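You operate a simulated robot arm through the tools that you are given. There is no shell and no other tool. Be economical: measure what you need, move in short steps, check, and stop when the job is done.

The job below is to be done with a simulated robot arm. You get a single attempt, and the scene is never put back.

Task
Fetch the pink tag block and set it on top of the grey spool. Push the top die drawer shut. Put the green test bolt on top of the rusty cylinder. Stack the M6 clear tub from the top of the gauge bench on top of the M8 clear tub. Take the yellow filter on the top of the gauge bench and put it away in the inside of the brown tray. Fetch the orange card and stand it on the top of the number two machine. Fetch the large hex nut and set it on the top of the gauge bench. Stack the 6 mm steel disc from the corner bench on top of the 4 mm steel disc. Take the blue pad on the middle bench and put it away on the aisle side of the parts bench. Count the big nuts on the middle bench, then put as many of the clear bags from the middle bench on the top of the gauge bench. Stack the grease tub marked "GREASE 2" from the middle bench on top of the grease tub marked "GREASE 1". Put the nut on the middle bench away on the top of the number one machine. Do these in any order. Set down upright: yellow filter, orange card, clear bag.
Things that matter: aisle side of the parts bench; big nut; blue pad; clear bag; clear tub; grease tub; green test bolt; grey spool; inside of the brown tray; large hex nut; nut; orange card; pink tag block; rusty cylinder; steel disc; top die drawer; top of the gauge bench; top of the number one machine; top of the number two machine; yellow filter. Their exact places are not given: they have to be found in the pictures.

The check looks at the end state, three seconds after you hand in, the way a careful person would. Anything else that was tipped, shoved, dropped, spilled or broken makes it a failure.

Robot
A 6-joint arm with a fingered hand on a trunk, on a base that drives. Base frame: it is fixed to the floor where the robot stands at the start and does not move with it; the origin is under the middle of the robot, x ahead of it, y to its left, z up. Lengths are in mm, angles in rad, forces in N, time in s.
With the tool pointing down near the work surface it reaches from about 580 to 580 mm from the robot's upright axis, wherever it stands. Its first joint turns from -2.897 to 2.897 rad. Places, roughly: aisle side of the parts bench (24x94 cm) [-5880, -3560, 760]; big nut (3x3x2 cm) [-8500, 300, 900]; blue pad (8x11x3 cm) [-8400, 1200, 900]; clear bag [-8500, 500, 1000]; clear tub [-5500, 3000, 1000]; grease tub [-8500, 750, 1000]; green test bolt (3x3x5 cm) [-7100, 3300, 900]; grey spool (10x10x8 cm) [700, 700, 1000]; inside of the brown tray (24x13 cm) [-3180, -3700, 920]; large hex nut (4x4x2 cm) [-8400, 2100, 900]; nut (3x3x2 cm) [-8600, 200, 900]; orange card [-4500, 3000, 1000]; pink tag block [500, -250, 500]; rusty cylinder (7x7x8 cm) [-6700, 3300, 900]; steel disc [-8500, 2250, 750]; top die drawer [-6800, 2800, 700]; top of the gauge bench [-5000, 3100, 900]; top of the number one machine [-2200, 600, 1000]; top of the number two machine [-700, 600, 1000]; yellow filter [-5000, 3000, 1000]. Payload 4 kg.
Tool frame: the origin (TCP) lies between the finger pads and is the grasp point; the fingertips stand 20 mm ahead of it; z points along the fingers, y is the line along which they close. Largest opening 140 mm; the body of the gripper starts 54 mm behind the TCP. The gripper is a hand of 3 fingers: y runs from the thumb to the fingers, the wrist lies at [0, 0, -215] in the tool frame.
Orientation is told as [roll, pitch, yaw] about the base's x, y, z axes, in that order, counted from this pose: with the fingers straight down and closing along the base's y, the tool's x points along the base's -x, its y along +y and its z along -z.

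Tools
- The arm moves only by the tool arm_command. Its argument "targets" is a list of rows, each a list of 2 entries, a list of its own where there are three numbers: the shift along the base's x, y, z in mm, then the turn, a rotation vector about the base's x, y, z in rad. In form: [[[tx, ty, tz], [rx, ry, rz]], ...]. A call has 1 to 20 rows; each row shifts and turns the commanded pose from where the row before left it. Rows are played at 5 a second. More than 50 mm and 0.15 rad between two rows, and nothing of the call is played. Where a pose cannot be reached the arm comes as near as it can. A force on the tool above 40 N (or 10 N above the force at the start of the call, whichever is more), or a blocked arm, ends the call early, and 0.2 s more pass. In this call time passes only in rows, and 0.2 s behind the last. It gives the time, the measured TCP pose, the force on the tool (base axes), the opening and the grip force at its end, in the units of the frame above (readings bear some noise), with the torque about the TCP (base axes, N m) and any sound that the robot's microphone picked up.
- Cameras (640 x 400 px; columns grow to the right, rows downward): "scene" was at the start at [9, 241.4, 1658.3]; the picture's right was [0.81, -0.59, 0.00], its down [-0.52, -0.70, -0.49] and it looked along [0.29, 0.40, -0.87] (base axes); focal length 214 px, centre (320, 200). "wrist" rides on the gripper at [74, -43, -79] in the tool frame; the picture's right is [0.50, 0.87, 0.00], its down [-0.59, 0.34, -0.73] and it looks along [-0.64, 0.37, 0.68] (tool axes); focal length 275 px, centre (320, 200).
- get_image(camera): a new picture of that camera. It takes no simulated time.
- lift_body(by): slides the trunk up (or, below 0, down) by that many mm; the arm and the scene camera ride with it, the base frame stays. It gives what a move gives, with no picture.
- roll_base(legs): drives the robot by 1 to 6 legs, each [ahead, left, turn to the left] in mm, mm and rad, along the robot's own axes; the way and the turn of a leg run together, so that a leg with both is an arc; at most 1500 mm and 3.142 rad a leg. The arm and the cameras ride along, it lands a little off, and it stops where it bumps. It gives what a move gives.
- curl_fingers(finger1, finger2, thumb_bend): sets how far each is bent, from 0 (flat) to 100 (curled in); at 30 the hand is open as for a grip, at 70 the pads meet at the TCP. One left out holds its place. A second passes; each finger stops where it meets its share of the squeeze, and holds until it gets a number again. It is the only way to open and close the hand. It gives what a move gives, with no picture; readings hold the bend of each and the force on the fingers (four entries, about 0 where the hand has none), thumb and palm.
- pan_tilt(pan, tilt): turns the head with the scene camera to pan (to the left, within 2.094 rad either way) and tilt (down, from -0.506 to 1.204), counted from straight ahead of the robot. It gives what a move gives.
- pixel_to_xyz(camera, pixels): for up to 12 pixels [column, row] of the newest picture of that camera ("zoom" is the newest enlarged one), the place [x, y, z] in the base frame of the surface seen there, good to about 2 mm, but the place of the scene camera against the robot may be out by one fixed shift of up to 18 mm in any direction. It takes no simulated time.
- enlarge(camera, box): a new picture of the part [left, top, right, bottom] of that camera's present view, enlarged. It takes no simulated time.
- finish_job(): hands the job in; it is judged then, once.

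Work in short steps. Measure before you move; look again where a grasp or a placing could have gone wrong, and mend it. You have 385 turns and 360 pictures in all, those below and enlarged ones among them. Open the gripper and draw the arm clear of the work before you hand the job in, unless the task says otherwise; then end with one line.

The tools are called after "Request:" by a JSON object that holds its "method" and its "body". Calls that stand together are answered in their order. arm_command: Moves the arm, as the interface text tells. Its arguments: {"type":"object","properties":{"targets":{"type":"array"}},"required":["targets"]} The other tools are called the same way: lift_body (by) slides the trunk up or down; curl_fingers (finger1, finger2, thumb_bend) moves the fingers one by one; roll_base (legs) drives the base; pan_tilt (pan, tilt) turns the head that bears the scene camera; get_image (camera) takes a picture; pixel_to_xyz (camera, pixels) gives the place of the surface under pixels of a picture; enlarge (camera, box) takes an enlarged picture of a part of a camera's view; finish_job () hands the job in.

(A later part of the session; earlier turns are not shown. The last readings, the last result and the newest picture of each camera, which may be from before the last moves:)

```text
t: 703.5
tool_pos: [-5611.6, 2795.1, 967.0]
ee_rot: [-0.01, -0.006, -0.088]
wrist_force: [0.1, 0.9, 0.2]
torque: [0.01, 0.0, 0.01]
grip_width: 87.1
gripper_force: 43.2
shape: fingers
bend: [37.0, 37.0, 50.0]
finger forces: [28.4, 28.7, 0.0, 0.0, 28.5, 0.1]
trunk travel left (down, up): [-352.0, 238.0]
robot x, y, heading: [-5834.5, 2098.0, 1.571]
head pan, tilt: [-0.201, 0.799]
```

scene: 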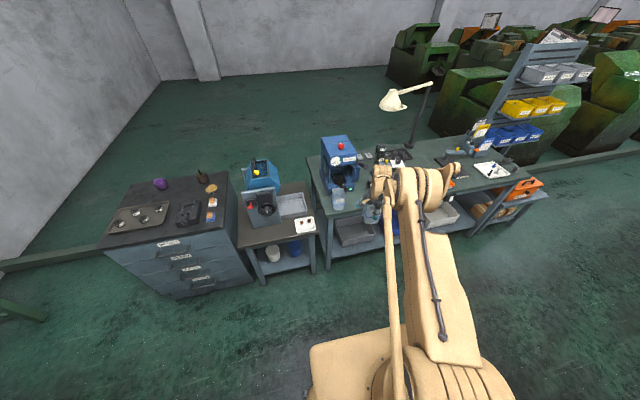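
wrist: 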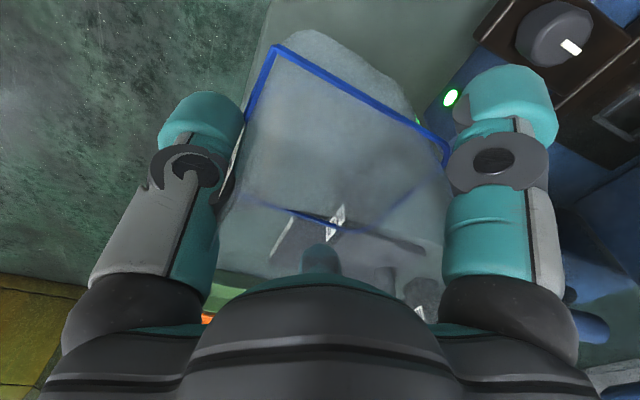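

Request:
{"method": "arm_command", "body": {"targets": [[[0, 0, -1], [0, 0, 0]], [[0, 0, -1], [0, 0, 0]], [[0, 0, -1], [0, 0, 0]]]}}

```text
t: 704.3
tool_pos: [-5611.1, 2795.2, 966.3]
ee_rot: [-0.008, -0.005, -0.087]
wrist_force: [-0.3, -0.3, 6.6]
torque: [0.26, -0.03, 0.02]
grip_width: 87.6
gripper_force: 44.4
shape: fingers
bend: [37.0, 37.0, 50.0]
finger forces: [30.7, 31.0, 0.0, 0.1, 28.8, 0.1]
trunk travel left (down, up): [-352.0, 238.0]
robot x, y, heading: [-5831.8, 2095.6, 1.569]
head pan, tilt: [-0.201, 0.799]
```

Contact. Open and rise.

Request:
{"method": "curl_fingers", "body": {"finger1": 32, "finger2": 32, "thumb_bend": 32}}

Request:
{"method": "lift_body", "body": {"by": 220}}

Request:
{"method": "enlarge", "body": {"camera": "scene", "box": [310, 140, 470, 260]}}

```text
t: 705.3
tool_pos: [-5610.8, 2795.0, 965.0]
ee_rot: [-0.008, -0.005, -0.085]
wrist_force: [-0.5, 0.7, 1.2]
torque: [0.07, -0.02, 0.03]
grip_width: 118.5
gripper_force: 1.0
shape: fingers
bend: [32.0, 32.0, 32.0]
finger forces: [0.9, 0.8, 0.1, 0.0, 0.1, 0.0]
trunk travel left (down, up): [-352.0, 238.0]
robot x, y, heading: [-5836.2, 2094.8, 1.568]
head pan, tilt: [-0.201, 0.799]
```

```text
t: 707.6
tool_pos: [-5611.6, 2795.1, 1184.6]
ee_rot: [-0.011, -0.005, -0.089]
wrist_force: [-0.1, -0.4, 0.0]
torque: [0.01, 0.02, -0.01]
grip_width: 118.6
gripper_force: 0.1
shape: fingers
bend: [32.0, 32.0, 32.0]
finger forces: [0.0, 0.0, 0.0, 0.0, 0.0, 0.0]
trunk travel left (down, up): [-572.0, 18.0]
robot x, y, heading: [-5834.3, 2097.2, 1.574]
head pan, tilt: [-0.201, 0.799]
```

```text
3.33 times, centred on (390, 200) of scene
```

zoom: 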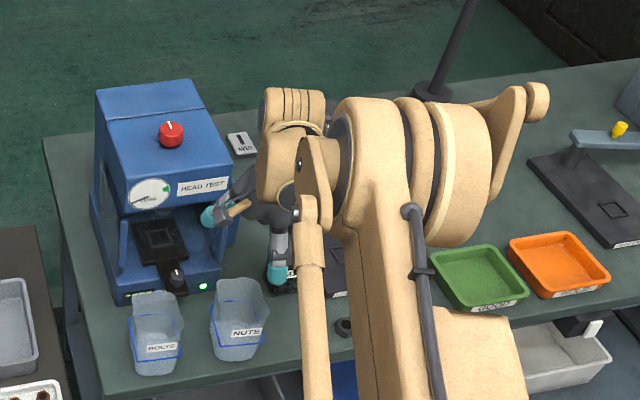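

Both bags stand. Next the blue pad: return to the middle bench's right end.

Request:
{"method": "roll_base", "body": {"legs": [[-160, 0, 0], [0, 1500, 0], [0, 0, 1.567], [0, 960, 0], [440, 0, 0]]}}

Request:
{"method": "get_image", "body": {"camera": "wrist"}}

```text
t: 726.9
tool_pos: [-8492.0, 1171.8, 1184.3]
ee_rot: [-0.009, -0.005, 1.498]
wrist_force: [1.1, 0.8, -0.1]
torque: [-0.02, 0.02, 0.03]
grip_width: 118.6
gripper_force: 0.0
shape: fingers
bend: [32.0, 32.0, 32.0]
finger forces: [0.1, 0.1, 0.0, 0.1, 0.0, 0.1]
trunk travel left (down, up): [-572.0, 18.0]
robot x, y, heading: [-7789.6, 961.3, -3.133]
head pan, tilt: [-0.201, 0.799]
```

```text
134 pictures are left
```

wrist: 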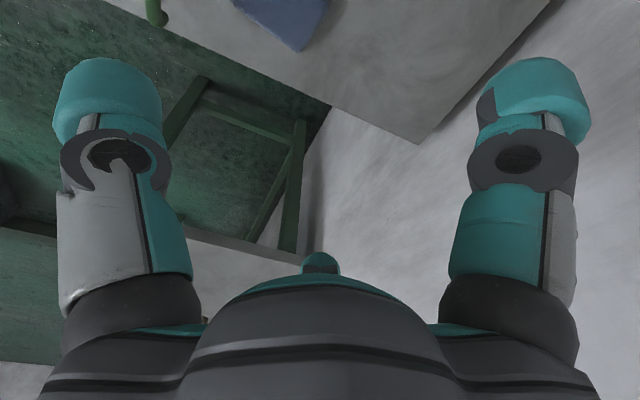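

Pad is at the top edge of the view; step back (+x, −y) to see it.

Request:
{"method": "arm_command", "body": {"targets": [[[22, -40, 0], [0, 0, 0]], [[22, -40, 0], [0, 0, 0]]]}}

Request:
{"method": "enlarge", "body": {"camera": "wrist", "box": [220, 0, 444, 140]}}

Request:
{"method": "pixel_to_xyz", "body": {"camera": "zoom", "pixels": [[320, 100], [300, 60], [340, 150], [250, 100], [380, 100], [320, 200], [200, 60], [420, 60]]}}

```text
t: 727.5
tool_pos: [-8446.2, 1089.0, 1187.2]
ee_rot: [-0.008, -0.006, 1.497]
wrist_force: [-0.1, 0.6, 0.0]
torque: [0.0, -0.02, 0.0]
grip_width: 118.4
gripper_force: 0.0
shape: fingers
bend: [32.0, 32.0, 32.0]
finger forces: [0.1, 0.0, 0.0, 0.1, 0.0, 0.0]
trunk travel left (down, up): [-572.0, 18.0]
robot x, y, heading: [-7793.7, 962.8, -3.126]
head pan, tilt: [-0.201, 0.799]
```

```text
2.86 times, centred on (332, 70) of wrist
```

zoom: 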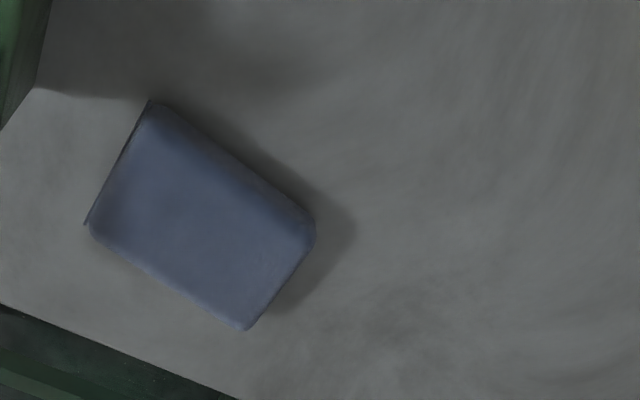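

```text
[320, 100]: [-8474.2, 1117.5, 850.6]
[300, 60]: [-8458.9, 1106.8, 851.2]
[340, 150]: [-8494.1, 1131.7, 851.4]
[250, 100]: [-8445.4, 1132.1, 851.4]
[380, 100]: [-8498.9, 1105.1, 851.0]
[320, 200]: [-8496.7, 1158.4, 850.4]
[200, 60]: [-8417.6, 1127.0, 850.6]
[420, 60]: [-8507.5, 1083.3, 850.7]
```

Measure the pad's corners.

Request:
{"method": "pixel_to_xyz", "body": {"camera": "zoom", "pixels": [[155, 112], [310, 228], [245, 322], [95, 228], [200, 215], [90, 215], [160, 100], [300, 205], [30, 70], [15, 115]]}}

```text
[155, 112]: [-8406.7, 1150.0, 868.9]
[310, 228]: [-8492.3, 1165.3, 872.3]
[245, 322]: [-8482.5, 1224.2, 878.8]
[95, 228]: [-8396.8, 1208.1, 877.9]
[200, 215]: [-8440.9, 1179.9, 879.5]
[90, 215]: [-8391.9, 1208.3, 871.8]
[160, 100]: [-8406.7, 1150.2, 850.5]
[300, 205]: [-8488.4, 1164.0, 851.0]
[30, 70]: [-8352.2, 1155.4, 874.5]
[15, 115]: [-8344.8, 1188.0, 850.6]
```

Pad: centre (-8443,1187), 88×60 mm, axis −10°, top 879. Grip with the thumb on the near end: TCP (-8434,1185), rotate −0.11.

Request:
{"method": "curl_fingers", "body": {"finger1": 41, "finger2": 41, "thumb_bend": 42}}

Request:
{"method": "arm_command", "body": {"targets": [[[4, 32, 0], [0, 0, -0.04]], [[4, 32, 0], [0, 0, -0.04]], [[4, 32, 0], [0, 0, -0.03]]]}}

Request:
{"method": "lift_body", "body": {"by": -220}}

Request:
{"method": "get_image", "body": {"camera": "wrist"}}

```text
t: 728.5
tool_pos: [-8448.4, 1090.5, 1187.4]
ee_rot: [-0.01, -0.005, 1.499]
wrist_force: [-0.5, 0.2, -0.3]
torque: [0.0, 0.04, -0.01]
grip_width: 90.1
gripper_force: 0.1
shape: fingers
bend: [41.0, 41.0, 42.0]
finger forces: [0.1, 0.0, 0.0, 0.0, 0.0, 0.0]
trunk travel left (down, up): [-572.0, 18.0]
robot x, y, heading: [-7790.9, 961.6, -3.128]
head pan, tilt: [-0.201, 0.799]
```

```text
t: 729.3
tool_pos: [-8436.0, 1191.0, 1186.8]
ee_rot: [-0.008, -0.004, 1.388]
wrist_force: [0.6, 0.6, 0.2]
torque: [-0.04, -0.04, 0.01]
grip_width: 90.3
gripper_force: 0.1
shape: fingers
bend: [41.0, 41.0, 42.0]
finger forces: [0.0, 0.0, 0.1, 0.0, 0.1, 0.0]
trunk travel left (down, up): [-572.0, 18.0]
robot x, y, heading: [-7791.7, 961.9, -3.128]
head pan, tilt: [-0.201, 0.799]
```

```text
t: 731.6
tool_pos: [-8435.7, 1190.1, 968.4]
ee_rot: [-0.009, -0.003, 1.387]
wrist_force: [0.7, 0.7, -0.5]
torque: [0.01, 0.0, -0.02]
grip_width: 90.5
gripper_force: 0.1
shape: fingers
bend: [41.0, 41.0, 42.0]
finger forces: [0.1, 0.1, 0.1, 0.1, 0.0, 0.1]
trunk travel left (down, up): [-352.0, 238.0]
robot x, y, heading: [-7792.6, 961.2, -3.125]
head pan, tilt: [-0.201, 0.799]
```

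```text
132 pictures are left
```

wrist: 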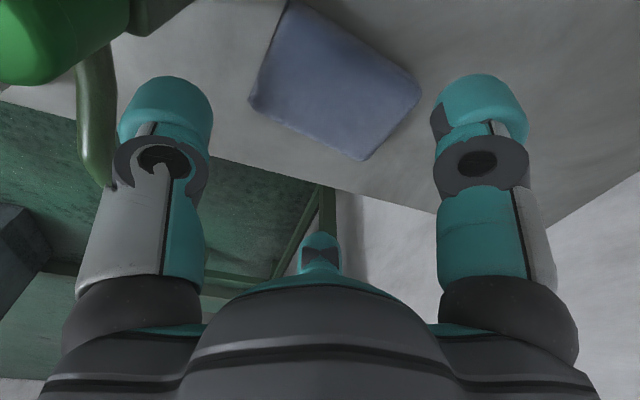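

Measure pad corners and the green hose near the thumb.

Request:
{"method": "pixel_to_xyz", "body": {"camera": "wrist", "pixels": [[290, 8], [418, 95], [358, 157], [252, 98], [330, 80], [100, 130], [90, 70], [60, 40]]}}

```text
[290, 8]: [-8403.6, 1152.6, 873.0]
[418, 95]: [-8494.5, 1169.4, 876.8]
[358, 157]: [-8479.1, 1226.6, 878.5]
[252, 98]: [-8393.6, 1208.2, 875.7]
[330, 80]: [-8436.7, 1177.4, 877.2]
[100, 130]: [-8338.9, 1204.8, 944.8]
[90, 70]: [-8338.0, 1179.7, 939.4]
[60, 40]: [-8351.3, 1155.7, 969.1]
```

Clear by ~17 mm. Shift (+1,−3), lower to TCP≈882 and close.

Request:
{"method": "arm_command", "body": {"targets": [[[1, -3, 0], [0, 0, 0]]]}}

Request:
{"method": "lift_body", "body": {"by": -85}}

Request:
{"method": "curl_fingers", "body": {"finger1": 62, "finger2": 62, "thumb_bend": 60}}

Request:
{"method": "get_image", "body": {"camera": "wrist"}}

```text
t: 732.0
tool_pos: [-8434.5, 1186.8, 966.9]
ee_rot: [-0.01, -0.006, 1.39]
wrist_force: [0.6, -0.1, 0.0]
torque: [0.04, 0.0, -0.01]
grip_width: 90.2
gripper_force: 0.1
shape: fingers
bend: [41.0, 41.0, 42.0]
finger forces: [0.0, 0.0, 0.0, 0.0, 0.0, 0.0]
trunk travel left (down, up): [-352.0, 238.0]
robot x, y, heading: [-7791.6, 963.2, -3.128]
head pan, tilt: [-0.201, 0.799]
```

```text
t: 733.2
tool_pos: [-8434.6, 1187.3, 882.5]
ee_rot: [-0.009, -0.005, 1.388]
wrist_force: [0.1, -0.9, -0.2]
torque: [0.03, 0.03, -0.01]
grip_width: 90.4
gripper_force: 0.0
shape: fingers
bend: [41.0, 41.0, 42.0]
finger forces: [0.1, 0.1, 0.1, 0.1, 0.1, 0.0]
trunk travel left (down, up): [-267.0, 323.0]
robot x, y, heading: [-7789.6, 961.6, -3.131]
head pan, tilt: [-0.201, 0.799]
```

```text
t: 734.2
tool_pos: [-8434.2, 1186.9, 882.0]
ee_rot: [-0.011, -0.005, 1.387]
wrist_force: [1.1, -0.2, 1.6]
torque: [-0.04, 0.14, 0.04]
grip_width: 58.2
gripper_force: 15.9
shape: fingers
bend: [50.0, 48.0, 56.0]
finger forces: [11.4, 12.0, 0.0, 0.1, 8.0, 0.0]
trunk travel left (down, up): [-267.0, 323.0]
robot x, y, heading: [-7793.3, 959.8, -3.126]
head pan, tilt: [-0.201, 0.799]
```

```text
131 pictures are left
```

wrist: 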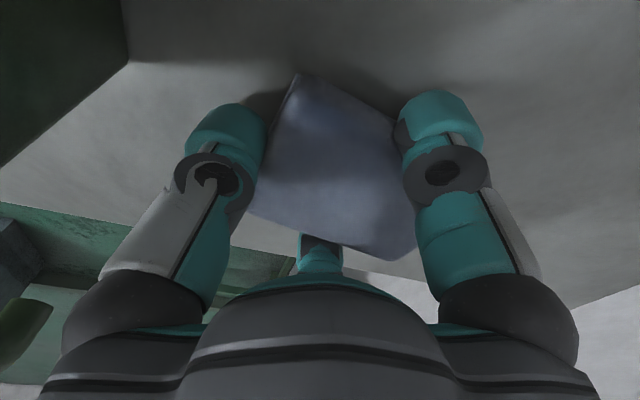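

Gripped; firm up and lift.

Request:
{"method": "curl_fingers", "body": {"finger1": 66, "finger2": 66, "thumb_bend": 68}}

Request:
{"method": "lift_body", "body": {"by": 250}}

Request:
{"method": "get_image", "body": {"camera": "wrist"}}

```text
t: 735.2
tool_pos: [-8435.1, 1186.2, 882.0]
ee_rot: [-0.011, -0.004, 1.387]
wrist_force: [0.0, 0.1, -0.9]
torque: [-0.01, 0.01, -0.01]
grip_width: 43.7
gripper_force: 15.1
shape: fingers
bend: [51.0, 50.0, 65.0]
finger forces: [11.7, 11.4, 0.0, 0.0, 6.9, 0.0]
trunk travel left (down, up): [-267.0, 323.0]
robot x, y, heading: [-7789.7, 960.7, -3.125]
head pan, tilt: [-0.201, 0.799]
```

```text
t: 737.8
tool_pos: [-8433.8, 1186.4, 1131.7]
ee_rot: [-0.011, -0.005, 1.389]
wrist_force: [0.2, 0.8, 0.2]
torque: [-0.02, -0.03, 0.03]
grip_width: 43.9
gripper_force: 15.0
shape: fingers
bend: [51.0, 50.0, 65.0]
finger forces: [11.7, 11.4, 0.1, 0.0, 7.0, 0.0]
trunk travel left (down, up): [-517.0, 73.0]
robot x, y, heading: [-7789.5, 958.9, -3.127]
head pan, tilt: [-0.201, 0.799]
```

```text
130 pictures are left
```

wrist: 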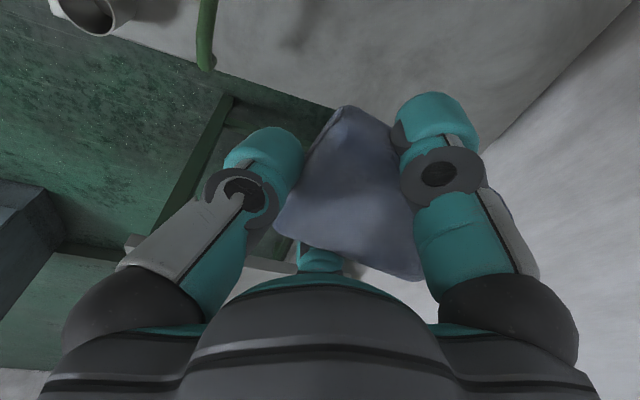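

Held. Travel to the parts bench: back off, south to the aisle, east to x≈−5650, and turn to face south.

Request:
{"method": "roll_base", "body": {"legs": [[-400, 0, 0], [0, 1340, 0], [0, 1320, 0], [-1500, 0, 0], [-220, 0, 0], [0, 0, 1.53]]}}

Request:
{"method": "pan_tilt", "body": {"pan": 0.0, "tilt": 0.6}}

Request:
{"method": "get_image", "body": {"camera": "scene"}}

```text
t: 764.8
tool_pos: [-5858.7, -2251.0, 1133.2]
ee_rot: [-0.011, -0.006, 2.958]
wrist_force: [-0.1, 0.0, -1.6]
torque: [0.02, -0.01, -0.05]
grip_width: 43.4
gripper_force: 14.9
shape: fingers
bend: [51.0, 50.0, 65.0]
finger forces: [12.1, 11.8, 0.0, 0.0, 5.4, 0.1]
trunk travel left (down, up): [-517.0, 73.0]
robot x, y, heading: [-5629.7, -1608.0, -1.556]
head pan, tilt: [-0.201, 0.799]
```

```text
t: 765.5
tool_pos: [-5859.7, -2251.4, 1131.4]
ee_rot: [-0.01, -0.006, 2.958]
wrist_force: [-0.7, 0.0, -1.0]
torque: [0.06, 0.02, -0.02]
grip_width: 43.6
gripper_force: 14.4
shape: fingers
bend: [51.0, 50.0, 65.0]
finger forces: [12.1, 11.8, 0.0, 0.1, 5.4, 0.0]
trunk travel left (down, up): [-517.0, 73.0]
robot x, y, heading: [-5633.0, -1611.5, -1.563]
head pan, tilt: [0.0, 0.6]
```

```text
129 pictures are left
```

scene: 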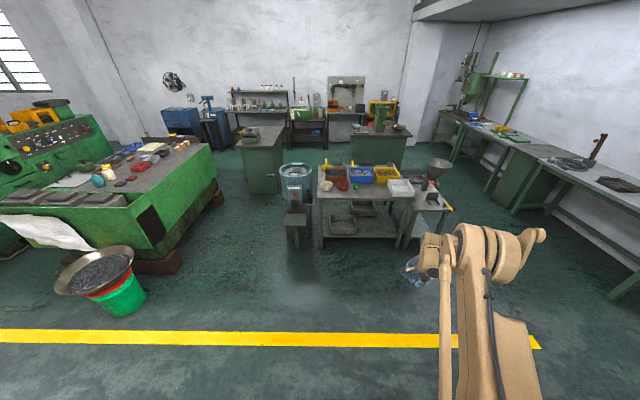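

Zoom on the parts bench.

Request:
{"method": "enlarge", "body": {"camera": "scene", "box": [280, 155, 456, 255]}}

Request:
{"method": "pixel_to_xyz", "body": {"camera": "zoom", "pixels": [[160, 150], [250, 155], [350, 155], [440, 155], [220, 118], [300, 118], [350, 130], [430, 140], [280, 158], [330, 145], [160, 125], [480, 155]]}}

```text
3.64 times, centred on (368, 205) of scene
```

zoom: 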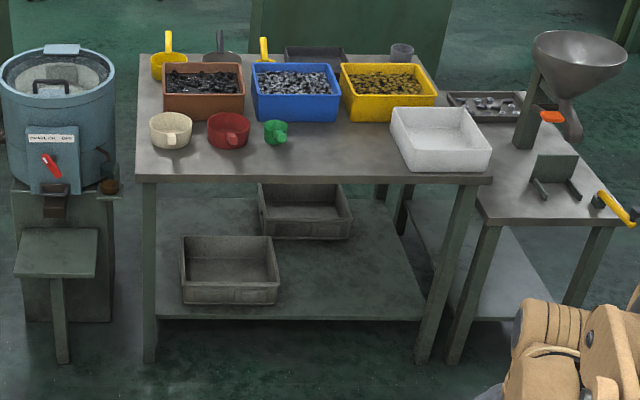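

```text
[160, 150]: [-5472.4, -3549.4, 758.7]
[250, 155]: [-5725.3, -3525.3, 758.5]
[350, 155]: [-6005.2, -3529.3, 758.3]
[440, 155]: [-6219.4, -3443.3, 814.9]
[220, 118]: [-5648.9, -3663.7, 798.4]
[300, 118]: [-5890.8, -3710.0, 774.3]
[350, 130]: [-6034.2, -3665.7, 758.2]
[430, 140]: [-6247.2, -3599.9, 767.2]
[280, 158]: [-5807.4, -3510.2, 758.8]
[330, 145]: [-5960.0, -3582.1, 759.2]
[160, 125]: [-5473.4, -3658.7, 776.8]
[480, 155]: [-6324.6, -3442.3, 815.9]
```

Free patch near (-5950,-3560), z 758.5. Drive ahead 1290 and right 80.

Request:
{"method": "roll_base", "body": {"legs": [[900, 80, 0], [390, -160, 0]]}}

Request:
{"method": "lift_body", "body": {"by": -260}}

Request:
{"method": "get_image", "body": {"camera": "wrist"}}

Request:
{"method": "get_image", "body": {"camera": "scene"}}

```text
t: 772.4
tool_pos: [-5890.0, -3540.3, 1131.9]
ee_rot: [-0.01, -0.003, 2.979]
wrist_force: [0.6, 0.2, -0.5]
torque: [0.02, 0.0, -0.02]
grip_width: 43.7
gripper_force: 14.2
shape: fingers
bend: [51.0, 50.0, 65.0]
finger forces: [12.1, 11.7, 0.0, 0.1, 5.5, 0.0]
trunk travel left (down, up): [-517.0, 73.0]
robot x, y, heading: [-5677.6, -2890.7, -1.54]
head pan, tilt: [0.0, 0.6]
```

```text
t: 775.1
tool_pos: [-5891.9, -3541.5, 872.3]
ee_rot: [-0.012, -0.005, 2.979]
wrist_force: [-0.7, -0.4, -0.5]
torque: [-0.01, 0.0, -0.01]
grip_width: 43.6
gripper_force: 14.2
shape: fingers
bend: [51.0, 50.0, 65.0]
finger forces: [12.0, 11.9, 0.2, 0.1, 5.3, 0.1]
trunk travel left (down, up): [-257.0, 333.0]
robot x, y, heading: [-5680.0, -2892.6, -1.539]
head pan, tilt: [0.0, 0.6]
```

```text
127 pictures are left
```

wrist: 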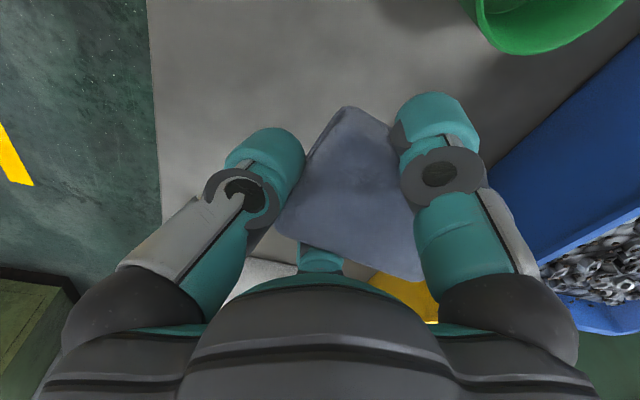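

```text
126 pictures are left
```

scene: 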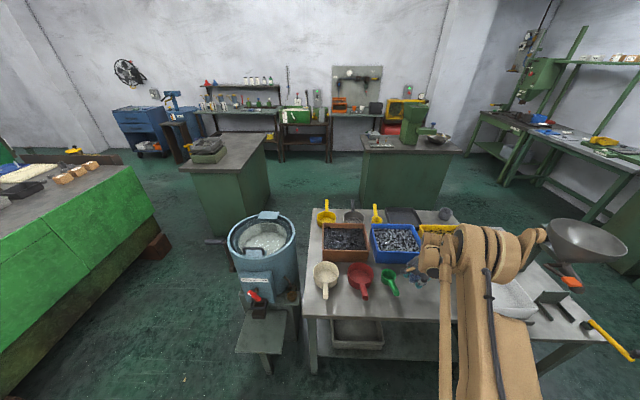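

Measure surrounding items and the pad's ends.

Request:
{"method": "pixel_to_xyz", "body": {"camera": "wrist", "pixels": [[500, 45], [495, 190], [600, 100], [250, 280], [345, 110], [280, 225], [420, 275], [320, 50], [400, 290]]}}

```text
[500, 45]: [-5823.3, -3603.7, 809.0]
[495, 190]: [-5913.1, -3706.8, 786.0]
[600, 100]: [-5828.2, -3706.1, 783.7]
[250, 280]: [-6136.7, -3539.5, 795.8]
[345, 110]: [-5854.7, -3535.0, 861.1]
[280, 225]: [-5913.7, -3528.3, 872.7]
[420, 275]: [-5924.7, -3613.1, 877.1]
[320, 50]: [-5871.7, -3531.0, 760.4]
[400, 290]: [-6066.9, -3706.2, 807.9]
```

Shift 55 mm west for room, then lower.

Request:
{"method": "arm_command", "body": {"targets": [[[-28, 3, 0], [0, 0, 0]], [[-28, 2, 0], [0, 0, 0]]]}}

Request:
{"method": "lift_body", "body": {"by": -68}}

Request:
{"method": "arm_command", "body": {"targets": [[[0, 0, -3], [0, 0, 0]], [[0, 0, -3], [0, 0, 0]], [[0, 0, -3], [0, 0, 0]]]}}

Request:
{"method": "get_image", "body": {"camera": "wrist"}}

```text
t: 775.7
tool_pos: [-5947.5, -3535.7, 873.0]
ee_rot: [-0.01, -0.003, 2.979]
wrist_force: [-0.4, -0.2, -0.8]
torque: [0.02, 0.01, -0.03]
grip_width: 43.5
gripper_force: 14.1
shape: fingers
bend: [51.0, 50.0, 65.0]
finger forces: [12.1, 11.9, 0.0, 0.0, 5.3, 0.1]
trunk travel left (down, up): [-257.0, 333.0]
robot x, y, heading: [-5675.4, -2894.0, -1.539]
head pan, tilt: [0.0, 0.6]
```

```text
t: 776.7
tool_pos: [-5947.9, -3534.7, 805.1]
ee_rot: [-0.01, -0.005, 2.98]
wrist_force: [0.1, 0.7, -0.3]
torque: [0.01, -0.02, 0.01]
grip_width: 43.7
gripper_force: 14.2
shape: fingers
bend: [51.0, 50.0, 65.0]
finger forces: [12.1, 11.9, 0.1, 0.0, 5.3, 0.0]
trunk travel left (down, up): [-189.0, 401.0]
robot x, y, heading: [-5678.1, -2890.5, -1.536]
head pan, tilt: [0.0, 0.6]
```

```text
t: 777.5
tool_pos: [-5946.8, -3534.6, 795.9]
ee_rot: [-0.01, -0.004, 2.98]
wrist_force: [-0.1, -0.5, -1.2]
torque: [0.03, -0.01, 0.02]
grip_width: 43.5
gripper_force: 14.4
shape: fingers
bend: [51.0, 50.0, 65.0]
finger forces: [12.1, 11.9, 0.0, 0.1, 5.3, 0.1]
trunk travel left (down, up): [-189.0, 401.0]
robot x, y, heading: [-5677.1, -2894.4, -1.537]
head pan, tilt: [0.0, 0.6]
```

```text
125 pictures are left
```

wrist: 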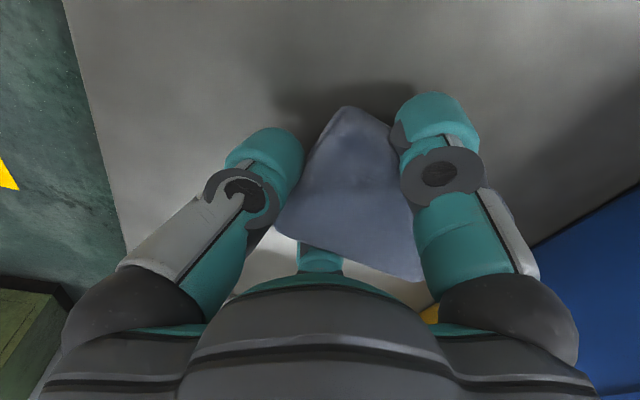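

Continue down until contact.

Request:
{"method": "arm_command", "body": {"targets": [[[0, 0, -2], [0, 0, 0]], [[0, 0, -2], [0, 0, 0]], [[0, 0, -2], [0, 0, 0]]]}}

```text
t: 778.3
tool_pos: [-5946.0, -3534.5, 789.3]
ee_rot: [-0.012, -0.005, 2.977]
wrist_force: [0.4, -0.1, 0.0]
torque: [0.03, 0.01, -0.02]
grip_width: 43.6
gripper_force: 14.8
shape: fingers
bend: [51.0, 50.0, 65.0]
finger forces: [12.1, 11.9, 0.0, 0.1, 5.3, 0.0]
trunk travel left (down, up): [-189.0, 401.0]
robot x, y, heading: [-5674.2, -2889.4, -1.537]
head pan, tilt: [0.0, 0.6]
```

At the surface. Raise 2 mm for finger clearance and open.

Request:
{"method": "arm_command", "body": {"targets": [[[0, 0, 2], [0, 0, 0]]]}}

Request:
{"method": "curl_fingers", "body": {"finger1": 40, "finger2": 40, "thumb_bend": 42}}

Request:
{"method": "lift_body", "body": {"by": 200}}

Request:
{"method": "get_image", "body": {"camera": "wrist"}}

```text
t: 778.7
tool_pos: [-5947.2, -3535.2, 791.2]
ee_rot: [-0.011, -0.006, 2.978]
wrist_force: [0.5, 0.3, 0.5]
torque: [0.02, 0.03, 0.01]
grip_width: 43.6
gripper_force: 15.0
shape: fingers
bend: [51.0, 50.0, 65.0]
finger forces: [12.1, 12.0, 0.1, 0.0, 5.3, 0.0]
trunk travel left (down, up): [-189.0, 401.0]
robot x, y, heading: [-5677.5, -2892.3, -1.539]
head pan, tilt: [0.0, 0.6]
```

```text
t: 779.7
tool_pos: [-5946.8, -3535.3, 792.2]
ee_rot: [-0.011, -0.005, 2.98]
wrist_force: [0.4, -0.2, 0.4]
torque: [0.03, -0.01, 0.03]
grip_width: 91.5
gripper_force: 0.1
shape: fingers
bend: [40.0, 40.0, 42.0]
finger forces: [0.0, 0.0, 0.0, 0.0, 0.0, 0.1]
trunk travel left (down, up): [-189.0, 401.0]
robot x, y, heading: [-5680.6, -2894.0, -1.535]
head pan, tilt: [0.0, 0.6]
```

```text
t: 781.9
tool_pos: [-5948.2, -3535.3, 990.5]
ee_rot: [-0.011, -0.004, 2.978]
wrist_force: [-0.2, -0.6, -0.6]
torque: [-0.01, -0.01, -0.01]
grip_width: 91.7
gripper_force: 0.1
shape: fingers
bend: [40.0, 40.0, 42.0]
finger forces: [0.0, 0.1, 0.0, 0.0, 0.0, 0.1]
trunk travel left (down, up): [-389.0, 201.0]
robot x, y, heading: [-5678.2, -2890.6, -1.537]
head pan, tilt: [0.0, 0.6]
```

```text
124 pictures are left
```

wrist: 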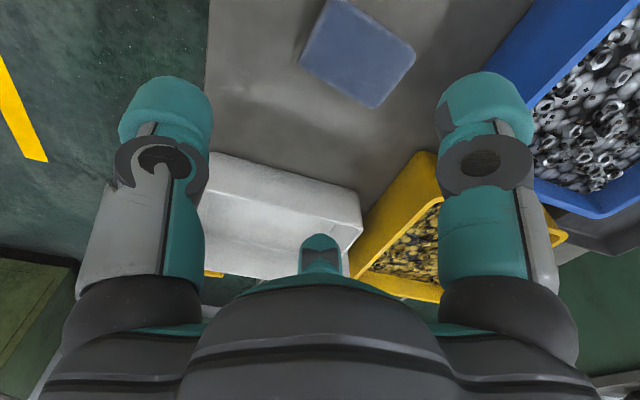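

Pad lies flat. Verify its footprint lies in the aisle-side strip.

Request:
{"method": "pixel_to_xyz", "body": {"camera": "wrist", "pixels": [[300, 60], [412, 55], [375, 107], [335, 5], [355, 60]]}}

```text
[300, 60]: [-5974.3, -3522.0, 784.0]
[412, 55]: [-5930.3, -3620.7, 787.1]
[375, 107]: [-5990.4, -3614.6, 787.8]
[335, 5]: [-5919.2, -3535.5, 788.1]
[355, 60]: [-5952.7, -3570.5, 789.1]
```

Pad is inside the strip. Last: the dark nut. Raise, return to the middle bench's left end.

Request:
{"method": "lift_body", "body": {"by": 190}}

Request:
{"method": "roll_base", "body": {"legs": [[-1280, 0, 0], [0, 0, -1.6], [1500, 0, 0], [200, 0, 0], [0, -1000, 0], [0, -700, 0]]}}

Request:
{"method": "get_image", "body": {"camera": "scene"}}

```text
t: 784.0
tool_pos: [-5947.1, -3534.7, 1180.4]
ee_rot: [-0.01, -0.005, 2.98]
wrist_force: [0.1, 0.5, 0.2]
torque: [-0.03, 0.02, -0.02]
grip_width: 91.8
gripper_force: 0.0
shape: fingers
bend: [40.0, 40.0, 42.0]
finger forces: [0.0, 0.0, 0.0, 0.0, 0.1, 0.0]
trunk travel left (down, up): [-579.0, 11.0]
robot x, y, heading: [-5673.8, -2895.2, -1.535]
head pan, tilt: [0.0, 0.6]
```

```text
t: 810.8
tool_pos: [-8050.5, 394.1, 1180.4]
ee_rot: [-0.012, -0.005, 1.371]
wrist_force: [-0.4, 0.3, 0.4]
torque: [-0.01, 0.04, 0.02]
grip_width: 91.7
gripper_force: 0.0
shape: fingers
bend: [40.0, 40.0, 42.0]
finger forces: [0.0, 0.0, 0.0, 0.0, 0.0, 0.1]
trunk travel left (down, up): [-579.0, 11.0]
robot x, y, heading: [-7416.2, 99.2, 3.134]
head pan, tilt: [0.0, 0.6]
```

```text
123 pictures are left
```

scene: 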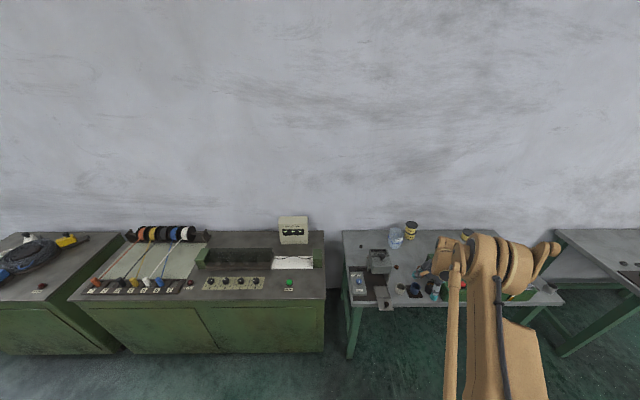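

Drive 440 ahead and swing the hand toward the nut, then look.

Request:
{"method": "roll_base", "body": {"legs": [[440, 0, 0]]}}

Request:
{"method": "arm_command", "body": {"targets": [[[0, -45, 0], [0, 0, 0]], [[0, -45, 0], [0, 0, 0]], [[0, -45, 0], [0, 0, 0]], [[0, -45, 0], [0, 0, 0]], [[0, -45, 0], [0, 0, 0]]]}}

Request:
{"method": "get_image", "body": {"camera": "wrist"}}

```text
t: 813.5
tool_pos: [-8486.9, 397.5, 1180.3]
ee_rot: [-0.012, -0.004, 1.368]
wrist_force: [0.0, 0.3, 0.3]
torque: [0.01, 0.0, 0.0]
grip_width: 91.7
gripper_force: 0.0
shape: fingers
bend: [40.0, 40.0, 42.0]
finger forces: [0.0, 0.0, 0.1, 0.0, 0.0, 0.1]
trunk travel left (down, up): [-579.0, 11.0]
robot x, y, heading: [-7857.0, 99.0, 3.132]
head pan, tilt: [0.0, 0.6]
```

```text
t: 814.7
tool_pos: [-8484.4, 170.4, 1181.4]
ee_rot: [-0.01, -0.005, 1.367]
wrist_force: [-0.3, -0.6, -0.6]
torque: [0.0, 0.0, 0.01]
grip_width: 91.7
gripper_force: 0.0
shape: fingers
bend: [40.0, 40.0, 42.0]
finger forces: [0.0, 0.1, 0.1, 0.0, 0.0, 0.1]
trunk travel left (down, up): [-579.0, 11.0]
robot x, y, heading: [-7854.1, 105.4, 3.137]
head pan, tilt: [0.0, 0.6]
```

```text
122 pictures are left
```

wrist: 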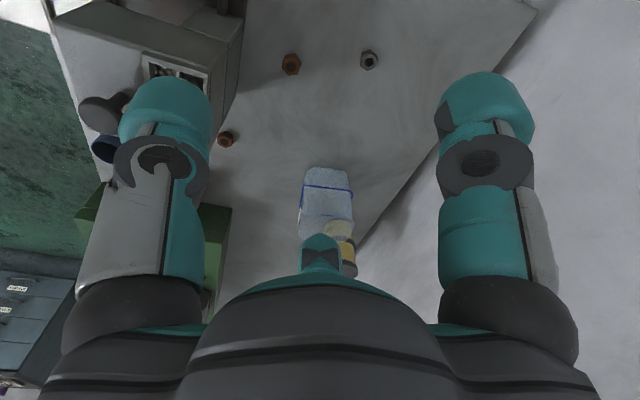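

Both rusty nuts and the dark nut at (368,60) are seen — count 2 confirmed. Measure the dark nut.

Request:
{"method": "enlarge", "body": {"camera": "wrist", "box": [330, 30, 410, 90]}}

Request:
{"method": "pixel_to_xyz", "body": {"camera": "wrist", "pixels": [[368, 62], [361, 58], [377, 62], [368, 50], [369, 69], [290, 67], [225, 141]]}}

```text
6.67 times, centred on (370, 60) of wrist
```

zoom: 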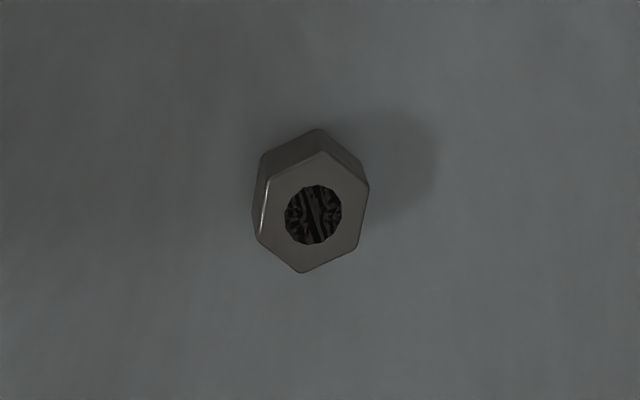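

```text
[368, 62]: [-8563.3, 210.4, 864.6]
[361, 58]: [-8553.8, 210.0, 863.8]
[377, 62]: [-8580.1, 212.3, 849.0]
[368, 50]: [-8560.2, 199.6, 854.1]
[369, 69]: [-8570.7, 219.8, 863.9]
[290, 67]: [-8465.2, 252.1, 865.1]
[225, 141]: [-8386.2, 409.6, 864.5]
```

Nut centre (-8564,211), top 864.5. Rotate −0.42 for the flats, pre-close to 54, and go down.

Request:
{"method": "curl_fingers", "body": {"finger1": 54, "finger2": 54, "thumb_bend": 54}}

Request:
{"method": "arm_command", "body": {"targets": [[[-27, 14, 0], [0, 0, -0.14]], [[-27, 13, 0], [0, 0, -0.14]], [[-26, 13, 0], [0, 0, -0.14]]]}}

Request:
{"method": "lift_body", "body": {"by": -230}}

Request:
{"method": "get_image", "body": {"camera": "wrist"}}

```text
t: 815.7
tool_pos: [-8482.9, 171.4, 1181.8]
ee_rot: [-0.01, -0.006, 1.37]
wrist_force: [0.5, 0.1, -0.1]
torque: [-0.04, 0.0, -0.04]
grip_width: 51.4
gripper_force: 0.1
shape: fingers
bend: [54.0, 54.0, 54.0]
finger forces: [0.0, 0.0, 0.0, 0.0, 0.0, 0.1]
trunk travel left (down, up): [-579.0, 11.0]
robot x, y, heading: [-7850.8, 101.5, 3.138]
head pan, tilt: [0.0, 0.6]
```

```text
t: 816.5
tool_pos: [-8565.8, 210.0, 1180.5]
ee_rot: [-0.01, -0.005, 0.946]
wrist_force: [-0.4, -0.1, -0.7]
torque: [0.03, -0.04, 0.0]
grip_width: 51.1
gripper_force: 0.1
shape: fingers
bend: [54.0, 54.0, 54.0]
finger forces: [0.1, 0.1, 0.0, 0.0, 0.0, 0.0]
trunk travel left (down, up): [-579.0, 11.0]
robot x, y, heading: [-7854.4, 104.1, 3.133]
head pan, tilt: [0.0, 0.6]
```

```text
t: 818.9
tool_pos: [-8565.0, 210.6, 950.7]
ee_rot: [-0.011, -0.005, 0.948]
wrist_force: [0.4, 0.0, -0.6]
torque: [0.04, -0.02, 0.01]
grip_width: 51.1
gripper_force: 0.2
shape: fingers
bend: [54.0, 54.0, 54.0]
finger forces: [0.0, 0.0, 0.0, 0.0, 0.1, 0.0]
trunk travel left (down, up): [-349.0, 241.0]
robot x, y, heading: [-7856.1, 103.5, 3.136]
head pan, tilt: [0.0, 0.6]
```

```text
120 pictures are left
```

wrist: 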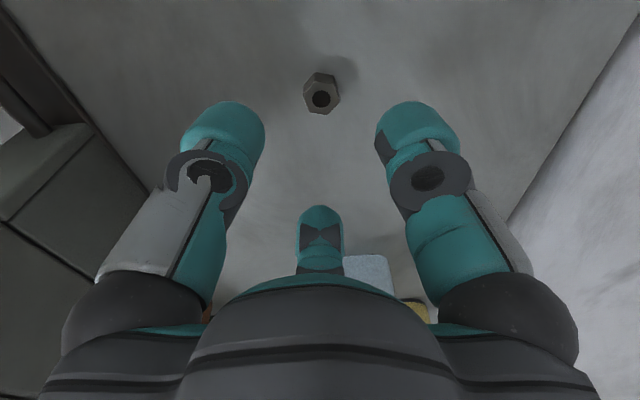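

Request:
{"method": "enlarge", "body": {"camera": "wrist", "box": [280, 60, 360, 130]}}

Request:
{"method": "pixel_to_xyz", "body": {"camera": "wrist", "pixels": [[321, 99], [307, 98], [338, 97], [320, 112]]}}

```text
5.71 times, centred on (320, 95) of wrist
```

zoom: 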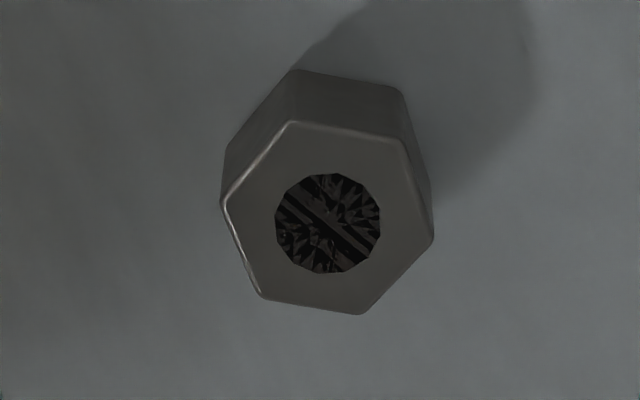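

```text
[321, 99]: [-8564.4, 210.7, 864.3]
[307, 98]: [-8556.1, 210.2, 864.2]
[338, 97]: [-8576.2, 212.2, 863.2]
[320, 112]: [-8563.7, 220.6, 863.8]
```

Aligned. Lower 71 mm and close.

Request:
{"method": "lift_body", "body": {"by": -71}}

Request:
{"method": "curl_fingers", "body": {"finger1": 74, "finger2": 74, "thumb_bend": 74}}

Request:
{"method": "lift_body", "body": {"by": 200}}

Request:
{"method": "get_image", "body": {"camera": "wrist"}}

```text
t: 820.0
tool_pos: [-8565.2, 211.2, 879.4]
ee_rot: [-0.008, -0.004, 0.947]
wrist_force: [0.3, 0.8, -1.0]
torque: [-0.01, -0.03, -0.02]
grip_width: 50.9
gripper_force: 0.2
shape: fingers
bend: [54.0, 54.0, 54.0]
finger forces: [0.0, 0.0, 0.0, 0.1, 0.0, 0.0]
trunk travel left (down, up): [-278.0, 312.0]
robot x, y, heading: [-7856.2, 101.0, 3.133]
head pan, tilt: [0.0, 0.6]
```

```text
t: 821.0
tool_pos: [-8564.7, 211.0, 879.9]
ee_rot: [-0.01, -0.005, 0.949]
wrist_force: [0.3, 0.0, 0.7]
torque: [0.0, 0.02, -0.01]
grip_width: 16.4
gripper_force: 14.7
shape: fingers
bend: [65.0, 65.0, 66.0]
finger forces: [9.7, 9.3, 0.0, 0.0, 11.1, 0.0]
trunk travel left (down, up): [-278.0, 312.0]
robot x, y, heading: [-7854.1, 101.6, 3.136]
head pan, tilt: [0.0, 0.6]
```

```text
t: 823.2
tool_pos: [-8563.7, 210.7, 1080.0]
ee_rot: [-0.011, -0.005, 0.948]
wrist_force: [0.2, 0.6, -0.1]
torque: [0.01, -0.03, -0.05]
grip_width: 16.1
gripper_force: 15.1
shape: fingers
bend: [65.0, 65.0, 66.0]
finger forces: [9.5, 9.1, 0.0, 0.0, 11.0, 0.0]
trunk travel left (down, up): [-478.0, 112.0]
robot x, y, heading: [-7854.6, 102.0, 3.133]
head pan, tilt: [0.0, 0.6]
```

```text
118 pictures are left
```

wrist: 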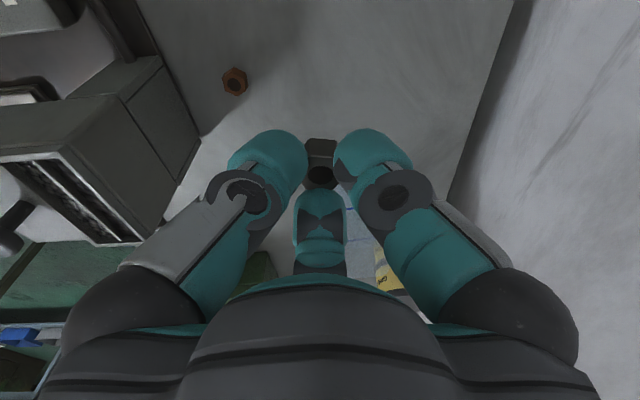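

Nut held. Travel toward machine 1: back off, south to the aisle, east to x≈−2975.

Request:
{"method": "lift_body", "body": {"by": 105}}

Request:
{"method": "roll_base", "body": {"legs": [[-440, 0, 0], [0, 1200, 0], [0, 540, 0], [-1500, 0, 0], [-1500, 0, 0], [-1440, 0, 0]]}}

Request:
{"method": "roll_base", "body": {"legs": [[0, 0, -3.1]]}}

```text
t: 824.5
tool_pos: [-8565.1, 210.8, 1184.4]
ee_rot: [-0.01, -0.005, 0.946]
wrist_force: [0.2, 0.3, -0.7]
torque: [-0.01, 0.01, 0.0]
grip_width: 16.2
gripper_force: 14.9
shape: fingers
bend: [65.0, 65.0, 66.0]
finger forces: [9.4, 9.1, 0.1, 0.0, 11.1, 0.0]
trunk travel left (down, up): [-583.0, 7.0]
robot x, y, heading: [-7854.9, 104.9, 3.135]
head pan, tilt: [0.0, 0.6]
```

```text
t: 856.4
tool_pos: [-3734.9, -1678.0, 1184.8]
ee_rot: [-0.008, -0.005, 0.905]
wrist_force: [0.7, 0.0, 0.0]
torque: [0.01, 0.03, -0.02]
grip_width: 16.1
gripper_force: 14.7
shape: fingers
bend: [65.0, 65.0, 66.0]
finger forces: [9.4, 8.8, 0.1, 0.1, 11.0, 0.1]
trunk travel left (down, up): [-583.0, 7.0]
robot x, y, heading: [-3030.1, -1818.9, 3.087]
head pan, tilt: [0.0, 0.6]
```

```text
t: 864.1
tool_pos: [-2319.7, -1921.1, 1185.0]
ee_rot: [-0.009, -0.005, -2.187]
wrist_force: [0.5, -0.1, 0.0]
torque: [-0.01, 0.01, 0.02]
grip_width: 15.6
gripper_force: 13.3
shape: fingers
bend: [65.0, 65.0, 67.0]
finger forces: [9.3, 8.6, 0.1, 0.1, 10.0, 0.0]
trunk travel left (down, up): [-583.0, 7.0]
robot x, y, heading: [-3029.4, -1822.5, -0.0]
head pan, tilt: [0.0, 0.6]
```

Heading 0. Go north through the corridor to y≈470 and look.

Request:
{"method": "roll_base", "body": {"legs": [[70, 1200, 0], [0, 1080, 0]]}}

Request:
{"method": "pan_tilt", "body": {"pan": 0.3, "tilt": 0.8}}

Request:
{"method": "get_image", "body": {"camera": "scene"}}

Request:
{"method": "get_image", "body": {"camera": "wrist"}}

```text
t: 875.2
tool_pos: [-2244.5, 325.2, 1184.1]
ee_rot: [-0.01, -0.006, -2.196]
wrist_force: [-0.4, 0.2, -0.8]
torque: [-0.04, -0.01, -0.02]
grip_width: 15.5
gripper_force: 13.8
shape: fingers
bend: [65.0, 65.0, 67.0]
finger forces: [9.2, 8.7, 0.0, 0.0, 9.9, 0.1]
trunk travel left (down, up): [-583.0, 7.0]
robot x, y, heading: [-2955.8, 435.0, -0.007]
head pan, tilt: [0.0, 0.6]
```

```text
t: 876.0
tool_pos: [-2244.8, 324.5, 1183.8]
ee_rot: [-0.01, -0.006, -2.197]
wrist_force: [-0.4, 0.7, -1.9]
torque: [0.01, 0.02, -0.02]
grip_width: 15.8
gripper_force: 13.8
shape: fingers
bend: [65.0, 65.0, 67.0]
finger forces: [9.2, 8.6, 0.0, 0.0, 10.0, 0.0]
trunk travel left (down, up): [-583.0, 7.0]
robot x, y, heading: [-2953.6, 440.6, -0.013]
head pan, tilt: [0.3, 0.799]
```

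```text
117 pictures are left
```

scene: 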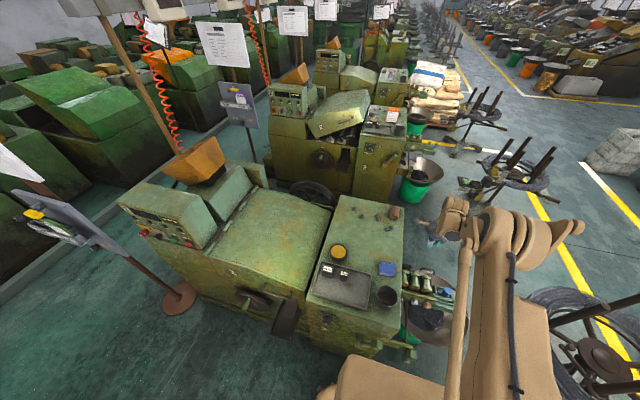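

```text
116 pictures are left
```

wrist: 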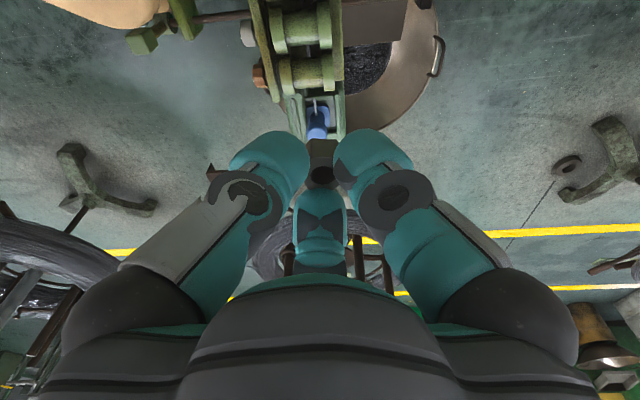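

Measure the free patch on machine 1's table (around (370,235)) and zoom.

Request:
{"method": "enlarge", "body": {"camera": "scene", "box": [300, 180, 428, 300]}}

Request:
{"method": "pixel_to_xyz", "body": {"camera": "scene", "pixels": [[370, 235], [360, 250], [387, 268], [338, 250], [345, 285], [385, 295], [395, 213], [375, 215], [345, 215], [385, 245], [390, 240]]}}

```text
3.33 times, centred on (364, 240) of scene
```

zoom: 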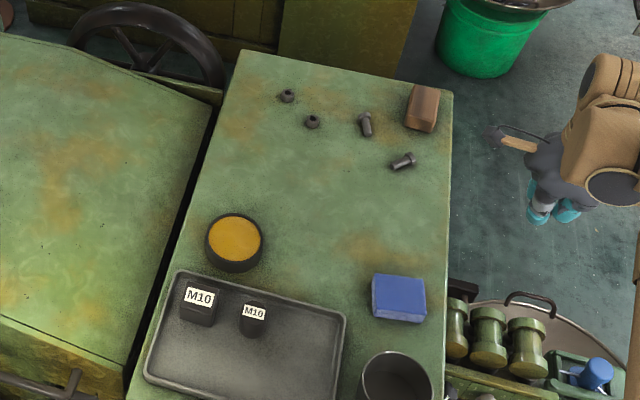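

```text
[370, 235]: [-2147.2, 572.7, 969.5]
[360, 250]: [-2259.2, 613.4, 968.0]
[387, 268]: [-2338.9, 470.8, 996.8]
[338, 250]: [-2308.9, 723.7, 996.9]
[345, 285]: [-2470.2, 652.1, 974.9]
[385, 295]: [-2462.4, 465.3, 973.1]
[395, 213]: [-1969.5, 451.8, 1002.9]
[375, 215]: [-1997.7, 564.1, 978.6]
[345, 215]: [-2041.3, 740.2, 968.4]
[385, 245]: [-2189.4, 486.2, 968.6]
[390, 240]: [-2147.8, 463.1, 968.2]
```

Free patch ≈(-2200,560), z 969. Drive 90 ahead, then swing the arm left over it.

Request:
{"method": "roll_base", "body": {"legs": [[90, 0, 0.01]]}}

Request:
{"method": "arm_command", "body": {"targets": [[[-8, 39, 0], [0, 0, 0]], [[-8, 39, 0], [0, 0, 0]], [[-8, 39, 0], [0, 0, 0]], [[-8, 39, 0], [0, 0, 0]], [[-8, 39, 0], [0, 0, 0]], [[-8, 39, 0], [0, 0, 0]]]}}

Request:
{"method": "lift_body", "body": {"by": -130}}

Request:
{"method": "get_image", "body": {"camera": "wrist"}}

```text
t: 877.1
tool_pos: [-2151.6, 331.9, 1183.9]
ee_rot: [-0.011, -0.005, -2.185]
wrist_force: [0.0, 0.0, -0.4]
torque: [-0.04, 0.05, 0.01]
grip_width: 15.7
gripper_force: 14.2
shape: fingers
bend: [65.0, 65.0, 67.0]
finger forces: [9.2, 8.5, 0.0, 0.0, 10.0, 0.1]
trunk travel left (down, up): [-583.0, 7.0]
robot x, y, heading: [-2861.1, 436.9, -0.001]
head pan, tilt: [0.3, 0.799]
```

```text
t: 878.5
tool_pos: [-2199.4, 568.6, 1185.3]
ee_rot: [-0.008, -0.008, -2.186]
wrist_force: [-0.5, 0.7, 0.0]
torque: [-0.07, 0.0, 0.0]
grip_width: 15.3
gripper_force: 13.7
shape: fingers
bend: [65.0, 65.0, 67.0]
finger forces: [9.1, 8.4, 0.0, 0.1, 9.9, 0.0]
trunk travel left (down, up): [-583.0, 7.0]
robot x, y, heading: [-2863.4, 434.9, 0.006]
head pan, tilt: [0.3, 0.799]
```

```text
t: 880.1
tool_pos: [-2200.2, 567.6, 1054.9]
ee_rot: [-0.009, -0.006, -2.185]
wrist_force: [-0.1, -0.3, -0.9]
torque: [0.0, -0.02, 0.03]
grip_width: 15.5
gripper_force: 13.5
shape: fingers
bend: [65.0, 65.0, 67.0]
finger forces: [9.0, 8.4, 0.0, 0.0, 9.9, 0.0]
trunk travel left (down, up): [-453.0, 137.0]
robot x, y, heading: [-2864.3, 436.2, 0.004]
head pan, tilt: [0.3, 0.799]
```

```text
114 pictures are left
```

wrist: 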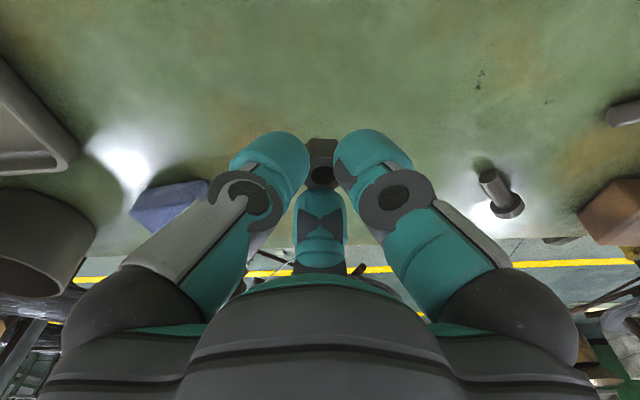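

Clear below. Lower 48 mm, then to contact.

Request:
{"method": "lift_body", "body": {"by": -48}}

Request:
{"method": "arm_command", "body": {"targets": [[[0, 0, -3], [0, 0, 0]], [[0, 0, -2], [0, 0, 0]], [[0, 0, -1.5], [0, 0, 0]]]}}

```text
t: 881.0
tool_pos: [-2200.4, 567.3, 1009.4]
ee_rot: [-0.009, -0.006, -2.185]
wrist_force: [0.1, 0.2, -0.7]
torque: [-0.01, 0.01, 0.04]
grip_width: 15.4
gripper_force: 13.8
shape: fingers
bend: [65.0, 65.0, 67.0]
finger forces: [9.1, 8.3, 0.0, 0.1, 9.9, 0.0]
trunk travel left (down, up): [-405.0, 185.0]
robot x, y, heading: [-2865.6, 438.7, 0.001]
head pan, tilt: [0.3, 0.799]
```

```text
t: 881.8
tool_pos: [-2200.4, 567.1, 1000.2]
ee_rot: [-0.01, -0.006, -2.186]
wrist_force: [0.0, 1.2, -0.4]
torque: [-0.03, 0.03, 0.03]
grip_width: 15.5
gripper_force: 14.0
shape: fingers
bend: [65.0, 65.0, 67.0]
finger forces: [9.1, 8.2, 0.1, 0.0, 9.9, 0.0]
trunk travel left (down, up): [-405.0, 185.0]
robot x, y, heading: [-2866.5, 435.2, 0.008]
head pan, tilt: [0.3, 0.799]
```

Request:
{"method": "arm_command", "body": {"targets": [[[0, 0, -1], [0, 0, 0]], [[0, 0, -1], [0, 0, 0]]]}}

```text
t: 882.4
tool_pos: [-2201.4, 566.2, 998.7]
ee_rot: [-0.01, -0.005, -2.185]
wrist_force: [-0.5, 1.3, 4.3]
torque: [-0.01, -0.05, 0.0]
grip_width: 15.5
gripper_force: 16.9
shape: fingers
bend: [65.0, 65.0, 67.0]
finger forces: [12.0, 10.5, 0.0, 0.0, 10.5, 0.0]
trunk travel left (down, up): [-405.0, 185.0]
robot x, y, heading: [-2863.4, 439.3, 0.005]
head pan, tilt: [0.3, 0.799]
```

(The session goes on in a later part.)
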